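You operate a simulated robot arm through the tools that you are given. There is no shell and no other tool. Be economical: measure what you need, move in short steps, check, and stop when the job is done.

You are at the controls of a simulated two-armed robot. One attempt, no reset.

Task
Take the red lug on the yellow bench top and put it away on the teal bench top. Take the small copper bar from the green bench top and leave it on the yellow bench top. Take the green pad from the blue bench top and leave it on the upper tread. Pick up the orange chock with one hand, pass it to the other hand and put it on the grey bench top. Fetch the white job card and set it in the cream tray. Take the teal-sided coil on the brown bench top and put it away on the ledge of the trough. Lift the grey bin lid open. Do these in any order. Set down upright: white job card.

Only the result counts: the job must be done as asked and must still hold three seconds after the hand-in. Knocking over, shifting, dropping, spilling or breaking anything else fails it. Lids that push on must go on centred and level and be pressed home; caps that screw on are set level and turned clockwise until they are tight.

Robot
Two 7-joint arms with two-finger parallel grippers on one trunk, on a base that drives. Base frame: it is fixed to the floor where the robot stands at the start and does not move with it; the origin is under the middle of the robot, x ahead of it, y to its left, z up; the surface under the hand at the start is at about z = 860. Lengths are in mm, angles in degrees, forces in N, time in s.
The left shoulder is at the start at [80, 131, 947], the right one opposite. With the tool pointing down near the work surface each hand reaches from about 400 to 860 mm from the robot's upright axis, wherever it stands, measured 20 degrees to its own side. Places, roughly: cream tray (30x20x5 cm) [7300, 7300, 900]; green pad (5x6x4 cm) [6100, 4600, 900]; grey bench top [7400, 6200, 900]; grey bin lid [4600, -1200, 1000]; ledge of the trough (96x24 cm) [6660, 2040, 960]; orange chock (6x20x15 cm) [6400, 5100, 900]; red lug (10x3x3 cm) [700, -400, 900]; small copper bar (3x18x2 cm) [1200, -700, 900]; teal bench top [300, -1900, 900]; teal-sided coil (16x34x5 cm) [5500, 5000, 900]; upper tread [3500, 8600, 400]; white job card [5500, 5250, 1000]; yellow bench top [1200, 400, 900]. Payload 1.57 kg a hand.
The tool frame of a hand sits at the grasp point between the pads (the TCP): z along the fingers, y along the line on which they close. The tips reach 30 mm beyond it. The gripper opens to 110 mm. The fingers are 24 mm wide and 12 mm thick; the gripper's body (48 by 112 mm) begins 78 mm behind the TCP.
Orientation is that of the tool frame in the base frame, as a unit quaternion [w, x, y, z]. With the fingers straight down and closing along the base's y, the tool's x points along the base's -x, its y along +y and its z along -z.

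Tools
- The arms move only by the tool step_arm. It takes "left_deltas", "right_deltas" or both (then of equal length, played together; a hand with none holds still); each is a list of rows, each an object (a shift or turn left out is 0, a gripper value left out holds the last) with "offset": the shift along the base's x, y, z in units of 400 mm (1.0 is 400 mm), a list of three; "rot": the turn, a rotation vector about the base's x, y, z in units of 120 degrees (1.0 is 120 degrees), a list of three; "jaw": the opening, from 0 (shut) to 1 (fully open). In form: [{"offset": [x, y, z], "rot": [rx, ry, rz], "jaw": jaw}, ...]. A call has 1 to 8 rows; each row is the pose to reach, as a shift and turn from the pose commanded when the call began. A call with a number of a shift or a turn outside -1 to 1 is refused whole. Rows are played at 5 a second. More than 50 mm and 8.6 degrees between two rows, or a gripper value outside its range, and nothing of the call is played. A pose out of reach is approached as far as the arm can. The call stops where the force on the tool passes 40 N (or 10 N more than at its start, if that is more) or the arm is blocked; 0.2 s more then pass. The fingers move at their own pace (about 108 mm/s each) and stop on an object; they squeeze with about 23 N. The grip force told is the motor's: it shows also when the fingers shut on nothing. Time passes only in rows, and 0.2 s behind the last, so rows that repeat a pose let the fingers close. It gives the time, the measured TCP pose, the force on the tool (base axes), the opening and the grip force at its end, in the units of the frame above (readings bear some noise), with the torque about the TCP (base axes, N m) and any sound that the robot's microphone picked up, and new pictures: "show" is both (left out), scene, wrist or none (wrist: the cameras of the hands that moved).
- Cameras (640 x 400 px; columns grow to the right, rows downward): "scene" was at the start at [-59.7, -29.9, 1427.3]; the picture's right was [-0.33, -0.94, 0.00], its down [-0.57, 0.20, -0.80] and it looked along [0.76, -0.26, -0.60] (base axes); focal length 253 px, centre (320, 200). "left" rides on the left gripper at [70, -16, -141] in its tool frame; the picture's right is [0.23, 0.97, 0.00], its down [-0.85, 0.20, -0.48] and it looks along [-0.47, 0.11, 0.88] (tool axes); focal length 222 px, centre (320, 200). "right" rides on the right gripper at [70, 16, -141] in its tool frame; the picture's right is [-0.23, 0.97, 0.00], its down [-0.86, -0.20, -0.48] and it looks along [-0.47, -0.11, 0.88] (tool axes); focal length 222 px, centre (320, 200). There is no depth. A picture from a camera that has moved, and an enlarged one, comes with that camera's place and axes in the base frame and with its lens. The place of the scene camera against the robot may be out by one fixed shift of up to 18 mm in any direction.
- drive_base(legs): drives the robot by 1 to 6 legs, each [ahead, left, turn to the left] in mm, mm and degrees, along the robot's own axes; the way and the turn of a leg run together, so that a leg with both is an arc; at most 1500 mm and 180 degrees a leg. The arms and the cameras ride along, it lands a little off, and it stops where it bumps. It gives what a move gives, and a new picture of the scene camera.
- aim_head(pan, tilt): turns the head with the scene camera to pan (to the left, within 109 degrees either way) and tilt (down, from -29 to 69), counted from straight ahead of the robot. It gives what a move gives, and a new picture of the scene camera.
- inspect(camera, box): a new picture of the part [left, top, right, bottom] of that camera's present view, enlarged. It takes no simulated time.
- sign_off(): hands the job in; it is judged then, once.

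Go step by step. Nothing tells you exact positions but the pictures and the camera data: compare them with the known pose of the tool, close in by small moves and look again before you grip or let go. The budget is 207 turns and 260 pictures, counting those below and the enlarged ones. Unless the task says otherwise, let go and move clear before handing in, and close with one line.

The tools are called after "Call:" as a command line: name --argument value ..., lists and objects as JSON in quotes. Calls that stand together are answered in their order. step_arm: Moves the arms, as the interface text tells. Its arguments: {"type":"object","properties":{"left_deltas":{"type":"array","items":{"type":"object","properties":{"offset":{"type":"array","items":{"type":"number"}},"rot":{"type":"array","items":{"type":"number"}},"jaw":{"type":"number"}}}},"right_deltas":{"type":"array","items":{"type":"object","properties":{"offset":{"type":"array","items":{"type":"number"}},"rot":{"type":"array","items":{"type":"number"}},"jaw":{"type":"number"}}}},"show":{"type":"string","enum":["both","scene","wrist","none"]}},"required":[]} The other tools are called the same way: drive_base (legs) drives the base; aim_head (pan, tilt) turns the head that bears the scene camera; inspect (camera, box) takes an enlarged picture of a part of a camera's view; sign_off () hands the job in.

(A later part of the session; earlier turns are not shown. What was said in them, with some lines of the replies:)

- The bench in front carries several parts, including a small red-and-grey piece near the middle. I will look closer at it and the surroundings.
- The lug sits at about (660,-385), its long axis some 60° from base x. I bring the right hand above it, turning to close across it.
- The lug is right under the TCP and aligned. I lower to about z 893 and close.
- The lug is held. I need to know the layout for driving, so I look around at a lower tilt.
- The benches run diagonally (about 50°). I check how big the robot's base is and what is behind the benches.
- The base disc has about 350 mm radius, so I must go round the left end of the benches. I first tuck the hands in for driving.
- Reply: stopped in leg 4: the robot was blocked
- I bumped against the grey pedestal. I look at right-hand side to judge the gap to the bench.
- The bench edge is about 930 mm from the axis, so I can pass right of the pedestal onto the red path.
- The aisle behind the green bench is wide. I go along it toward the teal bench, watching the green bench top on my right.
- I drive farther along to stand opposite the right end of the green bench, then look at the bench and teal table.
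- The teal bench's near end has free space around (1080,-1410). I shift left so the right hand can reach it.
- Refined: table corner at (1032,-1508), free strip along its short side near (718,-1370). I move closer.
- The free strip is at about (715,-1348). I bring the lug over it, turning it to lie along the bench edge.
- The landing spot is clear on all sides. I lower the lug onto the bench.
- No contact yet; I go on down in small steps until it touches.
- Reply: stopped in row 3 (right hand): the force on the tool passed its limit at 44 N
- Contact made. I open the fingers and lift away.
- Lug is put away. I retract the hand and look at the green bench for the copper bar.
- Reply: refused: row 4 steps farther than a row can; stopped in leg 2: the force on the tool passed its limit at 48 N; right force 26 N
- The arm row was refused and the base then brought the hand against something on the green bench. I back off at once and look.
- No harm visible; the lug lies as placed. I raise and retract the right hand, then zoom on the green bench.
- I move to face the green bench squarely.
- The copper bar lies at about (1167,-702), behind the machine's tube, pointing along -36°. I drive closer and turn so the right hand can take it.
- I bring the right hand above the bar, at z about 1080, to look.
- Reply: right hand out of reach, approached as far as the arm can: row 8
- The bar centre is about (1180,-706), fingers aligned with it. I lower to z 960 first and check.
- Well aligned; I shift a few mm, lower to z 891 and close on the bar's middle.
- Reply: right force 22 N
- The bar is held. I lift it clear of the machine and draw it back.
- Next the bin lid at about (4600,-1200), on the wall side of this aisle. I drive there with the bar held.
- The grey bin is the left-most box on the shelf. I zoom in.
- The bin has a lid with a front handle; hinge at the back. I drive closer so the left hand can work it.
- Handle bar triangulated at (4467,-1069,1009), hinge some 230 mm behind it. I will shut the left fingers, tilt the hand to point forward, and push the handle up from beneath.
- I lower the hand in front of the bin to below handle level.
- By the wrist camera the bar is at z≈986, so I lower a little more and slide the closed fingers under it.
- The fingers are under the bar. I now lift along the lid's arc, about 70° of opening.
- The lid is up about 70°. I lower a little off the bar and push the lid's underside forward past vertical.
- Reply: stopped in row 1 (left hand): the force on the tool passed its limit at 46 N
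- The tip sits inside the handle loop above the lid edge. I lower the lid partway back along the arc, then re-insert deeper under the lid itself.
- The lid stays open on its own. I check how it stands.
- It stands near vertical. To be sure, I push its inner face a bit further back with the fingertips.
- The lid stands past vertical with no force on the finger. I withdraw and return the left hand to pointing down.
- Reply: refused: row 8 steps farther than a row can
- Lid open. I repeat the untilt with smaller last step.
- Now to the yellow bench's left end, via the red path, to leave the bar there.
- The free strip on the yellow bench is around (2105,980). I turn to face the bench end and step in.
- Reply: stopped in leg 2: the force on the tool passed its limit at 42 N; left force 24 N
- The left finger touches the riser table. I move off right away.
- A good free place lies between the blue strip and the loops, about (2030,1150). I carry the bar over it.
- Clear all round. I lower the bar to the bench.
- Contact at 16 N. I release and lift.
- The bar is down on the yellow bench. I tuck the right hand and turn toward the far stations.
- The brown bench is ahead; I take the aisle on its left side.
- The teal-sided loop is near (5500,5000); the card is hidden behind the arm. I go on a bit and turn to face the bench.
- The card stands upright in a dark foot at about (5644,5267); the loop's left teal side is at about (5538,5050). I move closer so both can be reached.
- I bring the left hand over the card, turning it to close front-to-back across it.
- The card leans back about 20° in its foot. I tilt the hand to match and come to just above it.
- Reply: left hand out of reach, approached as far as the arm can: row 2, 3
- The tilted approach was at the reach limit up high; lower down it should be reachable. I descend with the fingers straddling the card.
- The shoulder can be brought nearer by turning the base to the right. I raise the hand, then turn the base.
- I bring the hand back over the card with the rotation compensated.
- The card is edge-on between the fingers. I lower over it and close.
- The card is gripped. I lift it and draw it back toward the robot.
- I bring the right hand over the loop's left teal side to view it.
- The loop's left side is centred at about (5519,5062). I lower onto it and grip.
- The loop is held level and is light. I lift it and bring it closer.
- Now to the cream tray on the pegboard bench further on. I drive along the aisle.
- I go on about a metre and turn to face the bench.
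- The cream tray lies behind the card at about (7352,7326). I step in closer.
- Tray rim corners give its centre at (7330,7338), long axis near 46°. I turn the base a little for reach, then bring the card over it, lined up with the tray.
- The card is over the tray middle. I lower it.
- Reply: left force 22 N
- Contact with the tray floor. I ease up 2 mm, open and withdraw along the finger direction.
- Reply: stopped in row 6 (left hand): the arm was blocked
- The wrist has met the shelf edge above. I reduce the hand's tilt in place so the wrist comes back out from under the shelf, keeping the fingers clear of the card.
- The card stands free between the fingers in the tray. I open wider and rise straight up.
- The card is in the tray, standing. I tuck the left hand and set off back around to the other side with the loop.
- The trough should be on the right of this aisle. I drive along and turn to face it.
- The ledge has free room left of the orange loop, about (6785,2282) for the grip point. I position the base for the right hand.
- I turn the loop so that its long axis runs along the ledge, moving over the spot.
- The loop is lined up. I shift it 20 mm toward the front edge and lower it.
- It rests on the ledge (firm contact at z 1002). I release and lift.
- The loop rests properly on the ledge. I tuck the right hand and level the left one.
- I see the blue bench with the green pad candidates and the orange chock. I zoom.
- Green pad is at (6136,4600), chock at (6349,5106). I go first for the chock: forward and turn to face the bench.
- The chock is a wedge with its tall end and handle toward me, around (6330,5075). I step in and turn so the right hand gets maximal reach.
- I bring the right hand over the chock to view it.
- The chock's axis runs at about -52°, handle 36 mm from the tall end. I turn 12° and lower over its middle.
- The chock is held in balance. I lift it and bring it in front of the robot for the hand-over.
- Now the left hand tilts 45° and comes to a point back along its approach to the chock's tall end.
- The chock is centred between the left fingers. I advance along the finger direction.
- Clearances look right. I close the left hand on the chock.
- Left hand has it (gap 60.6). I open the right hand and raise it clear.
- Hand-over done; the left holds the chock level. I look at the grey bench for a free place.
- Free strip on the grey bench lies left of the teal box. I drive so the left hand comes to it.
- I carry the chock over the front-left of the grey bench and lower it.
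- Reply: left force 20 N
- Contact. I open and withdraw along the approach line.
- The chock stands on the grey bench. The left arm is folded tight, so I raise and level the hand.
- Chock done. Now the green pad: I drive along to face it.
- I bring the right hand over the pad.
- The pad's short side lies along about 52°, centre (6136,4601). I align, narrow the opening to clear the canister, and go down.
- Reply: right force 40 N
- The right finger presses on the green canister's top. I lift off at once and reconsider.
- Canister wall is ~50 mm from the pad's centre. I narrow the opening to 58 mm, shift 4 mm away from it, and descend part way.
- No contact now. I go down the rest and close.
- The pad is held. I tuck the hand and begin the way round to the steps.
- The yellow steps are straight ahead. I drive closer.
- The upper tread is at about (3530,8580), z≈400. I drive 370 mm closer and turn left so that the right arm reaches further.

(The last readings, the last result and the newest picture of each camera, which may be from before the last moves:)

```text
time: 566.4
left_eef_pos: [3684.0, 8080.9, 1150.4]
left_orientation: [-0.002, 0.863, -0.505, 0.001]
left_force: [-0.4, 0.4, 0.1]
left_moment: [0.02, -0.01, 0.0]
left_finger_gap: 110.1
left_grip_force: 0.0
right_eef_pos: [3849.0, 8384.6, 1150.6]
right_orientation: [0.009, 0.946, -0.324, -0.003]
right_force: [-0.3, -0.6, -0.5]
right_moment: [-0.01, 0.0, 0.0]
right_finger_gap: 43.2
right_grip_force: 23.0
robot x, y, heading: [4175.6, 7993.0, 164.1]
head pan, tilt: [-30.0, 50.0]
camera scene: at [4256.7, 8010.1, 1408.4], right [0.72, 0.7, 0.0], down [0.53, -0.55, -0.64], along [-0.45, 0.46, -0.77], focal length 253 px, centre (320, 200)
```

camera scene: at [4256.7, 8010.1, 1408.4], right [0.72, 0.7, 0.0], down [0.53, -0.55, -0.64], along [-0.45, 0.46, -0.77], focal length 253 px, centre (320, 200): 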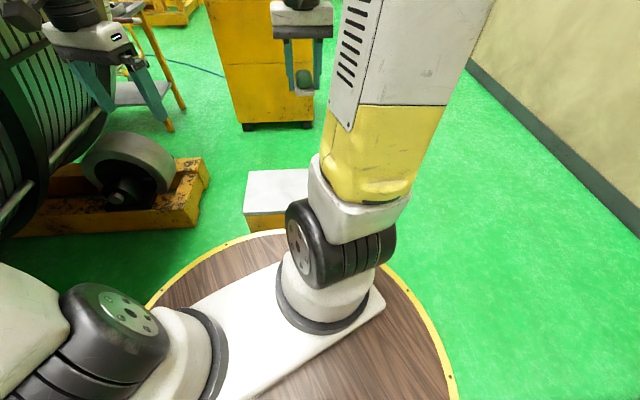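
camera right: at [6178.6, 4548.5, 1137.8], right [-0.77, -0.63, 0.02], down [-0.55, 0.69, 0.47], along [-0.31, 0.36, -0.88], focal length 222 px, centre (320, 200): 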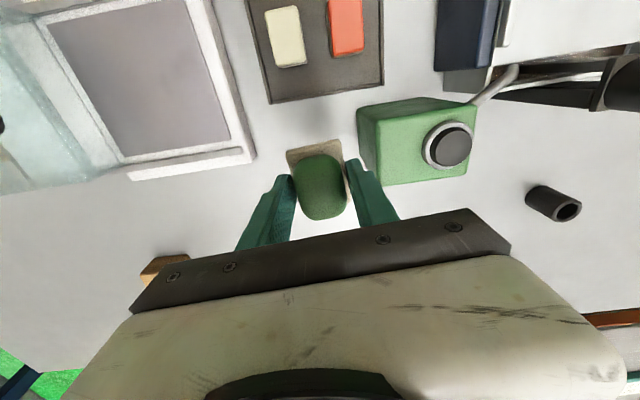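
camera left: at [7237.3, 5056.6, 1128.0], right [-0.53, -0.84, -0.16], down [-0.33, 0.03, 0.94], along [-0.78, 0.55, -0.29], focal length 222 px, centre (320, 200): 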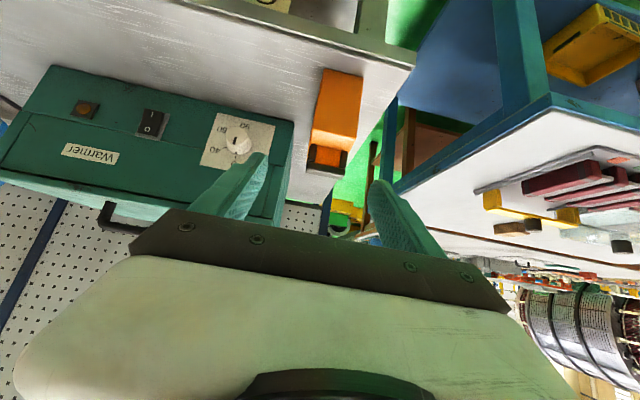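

Target on the upper tread is about (3575,8532). I lower the hand outward in stages.

Call:
step_arm --right_deltas '[{"offset": [-0.035, 0.019, -0.112]}, {"offset": [-0.07, 0.038, -0.224]}, {"offset": [-0.105, 0.056, -0.336]}, {"offset": [-0.14, 0.075, -0.448]}, {"offset": [-0.175, 0.094, -0.56]}, {"offset": [-0.21, 0.113, -0.672]}, {"offset": [-0.245, 0.131, -0.784]}, {"offset": [-0.28, 0.15, -0.896]}]' --show "none"

Call:
step_arm --right_deltas '[{"offset": [-0.04, 0.022, -0.09]}, {"offset": [-0.08, 0.044, -0.18]}, {"offset": [-0.12, 0.066, -0.27]}, {"offset": [-0.16, 0.088, -0.36]}, {"offset": [-0.2, 0.11, -0.45]}, {"offset": [-0.25, 0.13, -0.53]}, {"offset": [-0.3, 0.16, -0.61]}]' --show "both"

```text
time: 568.2
left_eef_pos: [3685.1, 8081.6, 1150.7]
left_orientation: [-0.001, 0.863, -0.505, 0.0]
left_force: [-0.4, -0.9, -0.1]
left_moment: [0.03, 0.03, -0.02]
left_finger_gap: 110.0
left_grip_force: 0.1
right_eef_pos: [3735.4, 8444.2, 793.7]
right_orientation: [0.009, 0.946, -0.325, -0.004]
right_force: [-0.1, 0.2, -0.8]
right_moment: [-0.01, 0.03, -0.02]
right_finger_gap: 43.2
right_grip_force: 22.8
robot x, y, heading: [4178.0, 7992.4, 164.4]
head pan, tilt: [-30.0, 50.0]
```

```text
time: 569.8
left_eef_pos: [3685.2, 8080.7, 1150.7]
left_orientation: [-0.001, 0.863, -0.505, 0.001]
left_force: [-0.1, -0.7, 0.0]
left_moment: [0.04, 0.01, -0.02]
left_finger_gap: 109.9
left_grip_force: 0.0
right_eef_pos: [3618.5, 8508.4, 547.7]
right_orientation: [0.01, 0.945, -0.326, -0.003]
right_force: [-0.5, -0.6, -0.4]
right_moment: [0.02, -0.01, 0.01]
right_finger_gap: 43.1
right_grip_force: 23.1
robot x, y, heading: [4179.8, 7993.3, 163.8]
head pan, tilt: [-30.0, 50.0]
camera scene: at [4256.9, 8010.0, 1408.4], right [0.72, 0.7, 0.0], down [0.53, -0.55, -0.64], along [-0.45, 0.46, -0.77], focal length 253 px, centre (320, 200)
camera right: at [3663.3, 8454.1, 690.2], right [-0.78, -0.63, 0.02], down [-0.55, 0.69, 0.47], along [-0.31, 0.36, -0.88], focal length 222 px, centre (320, 200)
```

scene: 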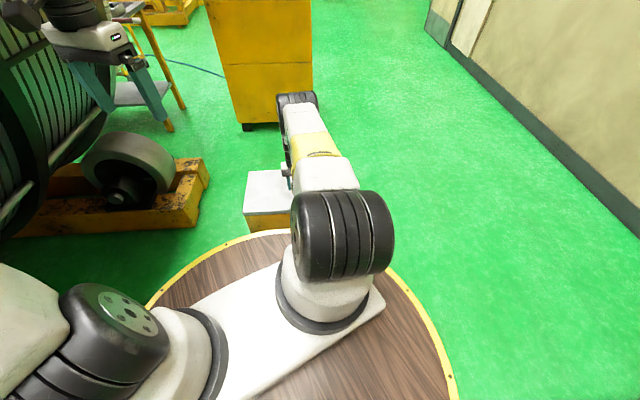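
right: 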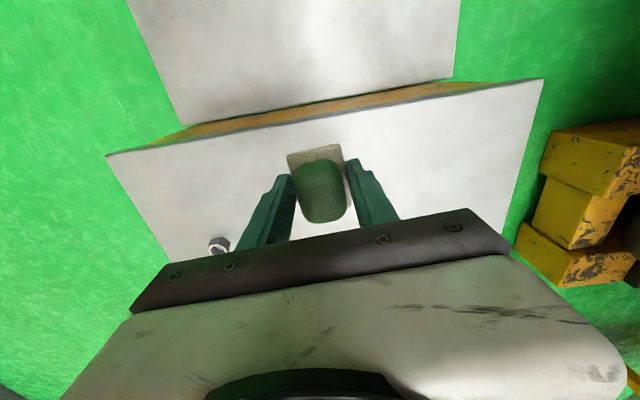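

The tread is right below. I move 50 mm further in and lower toward it.

Call:
step_arm --right_deltas '[{"offset": [-0.054, 0.03, -0.08]}, {"offset": [-0.1075, 0.06, -0.16]}, {"offset": [-0.1075, 0.06, -0.22]}, {"offset": [-0.1075, 0.06, -0.25]}]' --show "wrist"

```text
time: 570.8
left_eef_pos: [3684.8, 8081.0, 1149.8]
left_orientation: [-0.002, 0.863, -0.505, 0.001]
left_force: [0.5, -0.4, 0.8]
left_moment: [0.02, 0.01, -0.01]
left_finger_gap: 109.9
left_grip_force: 0.1
right_eef_pos: [3601.0, 8513.1, 479.2]
right_orientation: [0.009, 0.946, -0.325, -0.003]
right_force: [0.6, 0.2, -0.5]
right_moment: [-0.02, -0.03, 0.01]
right_finger_gap: 42.9
right_grip_force: 22.9
right hand out of reach, approached as far as the arm can: row 2, 3, 4
robot x, y, heading: [4181.9, 7997.9, 164.2]
head pan, tilt: [-30.0, 50.0]
camera right: at [3646.3, 8458.6, 621.7], right [-0.78, -0.63, 0.02], down [-0.55, 0.69, 0.47], along [-0.31, 0.36, -0.88], focal length 222 px, centre (320, 200)
```

right: 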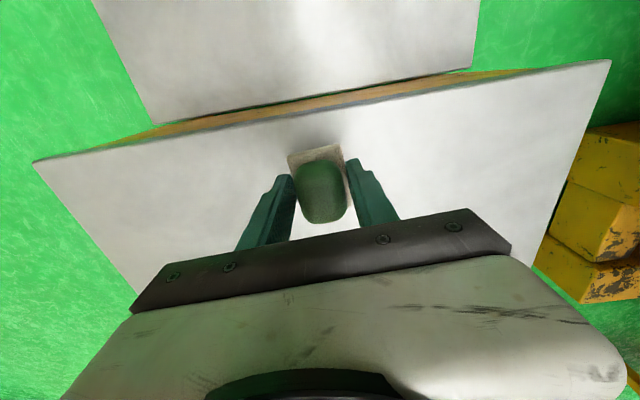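

Reach ends here. I raise a bit, and turn the base further left to bring the right shoulder nearer.

Call:
step_arm --right_deltas '[{"offset": [0.03, -0.02, 0.1]}, {"offset": [0.06, -0.04, 0.2]}]' --show "none"

Call:
drive_base --legs '[[20, -20, 0], [0, 0, 28]]'

```text
time: 571.4
left_eef_pos: [3684.7, 8080.7, 1149.8]
left_orientation: [-0.002, 0.863, -0.506, 0.001]
left_force: [-0.8, 0.1, 0.4]
left_moment: [-0.01, 0.0, 0.02]
left_finger_gap: 109.8
left_grip_force: 0.2
right_eef_pos: [3577.1, 8524.4, 536.0]
right_orientation: [0.01, 0.946, -0.324, -0.001]
right_force: [-1.3, 0.4, -0.5]
right_moment: [0.0, 0.0, 0.01]
right_finger_gap: 42.9
right_grip_force: 22.7
right hand out of reach, approached as far as the arm can: row 1, 2
robot x, y, heading: [4181.2, 7992.5, 164.0]
head pan, tilt: [-30.0, 50.0]
```

```text
time: 573.6
left_eef_pos: [3689.7, 7856.7, 1150.3]
left_orientation: [-0.002, 0.962, -0.274, 0.0]
left_force: [0.0, 0.1, 0.3]
left_moment: [-0.01, 0.0, 0.01]
left_finger_gap: 110.1
left_grip_force: 0.1
right_eef_pos: [3381.5, 8194.5, 535.4]
right_orientation: [0.009, 0.997, -0.078, 0.0]
right_force: [-0.5, 0.8, 0.0]
right_moment: [-0.01, -0.01, 0.03]
right_finger_gap: 43.0
right_grip_force: 23.2
robot x, y, heading: [4164.0, 8019.9, -166.9]
head pan, tilt: [-30.0, 50.0]
camera scene: at [4225.0, 8072.1, 1408.4], right [0.29, 0.96, 0.0], down [0.73, -0.22, -0.64], along [-0.61, 0.19, -0.77], focal length 253 px, centre (320, 200)
```

scene: 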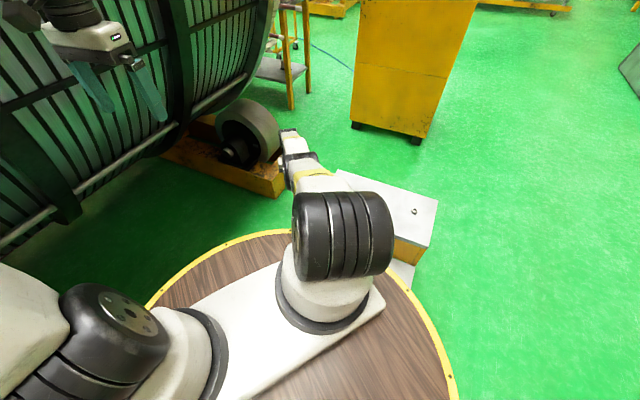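

Now I bring the hand back over the tread.

Call:
step_arm --right_deltas '[{"offset": [0.0675, 0.0975, 0]}, {"offset": [0.135, 0.195, 0]}, {"offset": [0.2025, 0.2925, 0]}, {"offset": [0.27, 0.39, 0]}, {"offset": [0.3375, 0.4875, 0]}, {"offset": [0.405, 0.585, 0]}, {"offset": [0.4725, 0.6825, 0]}, {"offset": [0.54, 0.78, 0]}]' --show "wrist"

```text
time: 575.4
left_eef_pos: [3689.9, 7856.5, 1149.9]
left_orientation: [-0.002, 0.962, -0.274, 0.0]
left_force: [0.0, -1.1, -1.1]
left_moment: [0.03, -0.02, -0.01]
left_finger_gap: 110.0
left_grip_force: 0.0
right_eef_pos: [3535.5, 8545.9, 498.1]
right_orientation: [0.01, 0.997, -0.078, 0.0]
right_force: [-0.1, -1.0, -0.1]
right_moment: [0.0, -0.02, 0.0]
right_finger_gap: 42.8
right_grip_force: 23.1
right hand out of reach, approached as far as the arm can: row 1, 2, 3, 4, 5, 6, 7, 8
robot x, y, heading: [4165.3, 8018.3, -167.0]
head pan, tilt: [-30.0, 50.0]
camera right: at [3600.5, 8520.6, 641.5], right [-0.37, -0.93, 0.02], down [-0.81, 0.34, 0.47], along [-0.44, 0.16, -0.88], focal length 222 px, centre (320, 200)
```

right: 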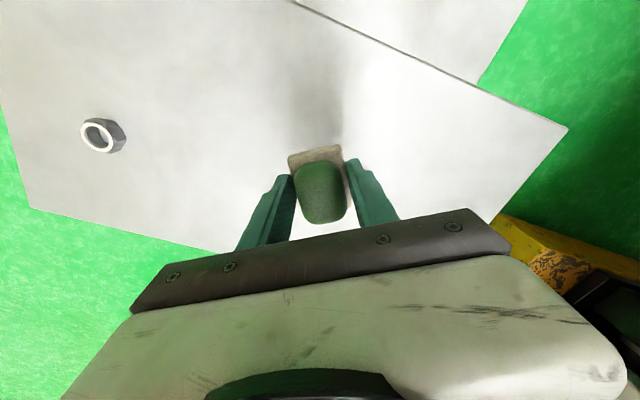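

The hand is over the tread's middle. I lower in small steps, checking.

Call:
step_arm --right_deltas '[{"offset": [0, 0, -0.04]}, {"offset": [0, 0, -0.08]}]' --show "none"

```text
time: 576.0
left_eef_pos: [3690.5, 7857.3, 1151.2]
left_orientation: [-0.002, 0.962, -0.273, 0.0]
left_force: [0.4, -0.4, 0.1]
left_moment: [-0.02, 0.02, 0.0]
left_finger_gap: 110.0
left_grip_force: 0.0
right_eef_pos: [3546.0, 8541.3, 477.5]
right_orientation: [0.01, 0.997, -0.078, 0.0]
right_force: [-0.2, -0.6, -0.6]
right_moment: [0.01, -0.03, 0.01]
right_finger_gap: 43.0
right_grip_force: 22.8
right hand out of reach, approached as far as the arm can: row 1, 2
robot x, y, heading: [4162.9, 8018.5, -166.9]
head pan, tilt: [-30.0, 50.0]
```

Call:
step_arm --right_deltas '[{"offset": [0.05, -0.04, -0.03]}, {"offset": [0.09, -0.075, -0.07]}]' --show "wrist"

```text
time: 576.6
left_eef_pos: [3690.5, 7856.8, 1151.2]
left_orientation: [-0.002, 0.962, -0.274, 0.0]
left_force: [-0.1, 0.3, -0.1]
left_moment: [-0.01, 0.0, 0.01]
left_finger_gap: 110.0
left_grip_force: 0.0
right_eef_pos: [3580.0, 8510.8, 451.7]
right_orientation: [0.008, 0.997, -0.079, 0.0]
right_force: [-0.6, -0.6, 0.3]
right_moment: [-0.01, 0.02, -0.01]
right_finger_gap: 43.0
right_grip_force: 23.2
robot x, y, heading: [4164.3, 8021.0, -166.9]
head pan, tilt: [-30.0, 50.0]
camera right: at [3645.1, 8484.1, 593.1], right [-0.38, -0.93, 0.02], down [-0.81, 0.34, 0.47], along [-0.44, 0.16, -0.88], focal length 222 px, centre (320, 200)
```

right: 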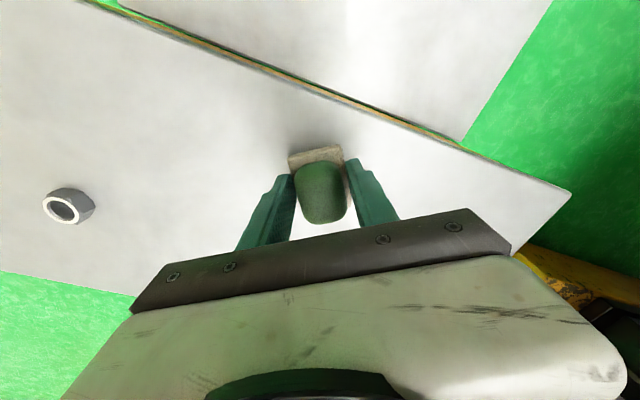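

Well over the tread. I lower the last ~20 mm to contact.

Call:
step_arm --right_deltas '[{"offset": [0, 0, -0.03]}, {"offset": [0, 0, -0.045]}, {"offset": [0, 0, -0.055]}]' --show "none"

```text
time: 577.5
left_eef_pos: [3691.8, 7855.8, 1150.6]
left_orientation: [-0.002, 0.962, -0.274, -0.001]
left_force: [0.4, 0.0, 0.2]
left_moment: [0.01, 0.0, -0.01]
left_finger_gap: 110.4
left_grip_force: 0.1
right_eef_pos: [3577.5, 8513.1, 431.0]
right_orientation: [0.009, 0.997, -0.079, -0.001]
right_force: [6.4, -5.2, 16.9]
right_moment: [0.28, -0.14, -0.19]
right_finger_gap: 43.1
right_grip_force: 23.2
robot x, y, heading: [4165.0, 8019.9, -166.8]
head pan, tilt: [-30.0, 50.0]
stopped in row 3 (right hand): the force on the tool passed its limit at 47 N (the readings are from after the stop); the commanded pose is now the measured one
```

Contact. I open and lift.

Call:
step_arm --right_deltas '[{"offset": [0, 0, 0.004], "jaw": 0.6}, {"offset": [0, 0, 0.004], "jaw": 0.7}, {"offset": [0.01, -0.01, 0.05], "jaw": 0.7}, {"offset": [0.03, -0.02, 0.15]}, {"offset": [0.05, -0.04, 0.26]}, {"offset": [0.08, -0.06, 0.37]}, {"offset": [0.11, -0.08, 0.48]}]' --show "wrist"

```text
time: 579.1
left_eef_pos: [3691.2, 7857.3, 1151.4]
left_orientation: [-0.001, 0.962, -0.274, 0.0]
left_force: [-0.2, 0.1, -0.2]
left_moment: [-0.01, -0.02, -0.01]
left_finger_gap: 109.8
left_grip_force: 0.1
right_eef_pos: [3621.5, 8481.3, 622.5]
right_orientation: [0.009, 0.997, -0.078, 0.0]
right_force: [0.2, -0.3, -0.9]
right_moment: [-0.03, -0.01, 0.03]
right_finger_gap: 76.9
right_grip_force: 0.0
robot x, y, heading: [4166.0, 8019.2, -167.1]
head pan, tilt: [-30.0, 50.0]
camera right: at [3687.2, 8455.4, 764.6], right [-0.38, -0.93, 0.02], down [-0.81, 0.34, 0.47], along [-0.45, 0.16, -0.88], focal length 222 px, centre (320, 200)
```

right: 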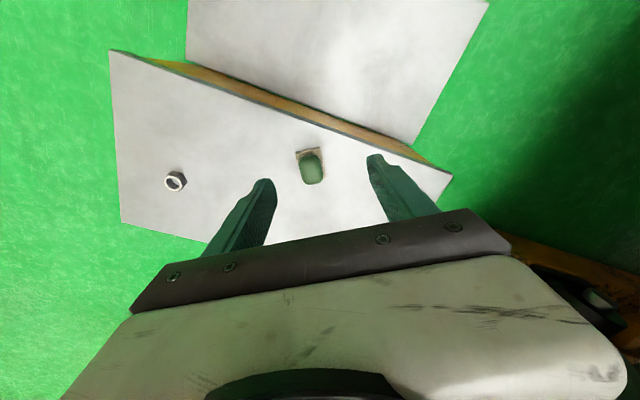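

The pad lies on the upper tread and all the other jobs stand done, so I hand in.

Call:
sign_off

```text
The job is handed in.
```

All seven tasks are done and handed in: the lug, bar, pad, chock, card and coil are where you asked, and the bin lid is open. On the way, the base bumped the grey pedestal. The hands also pressed on the binding machine, the riser table, the shelf above the cream tray and the green canister. I saw nothing knocked over or damaged in the pictures afterward, but I did not go back to re-check each spot or the earlier placements.
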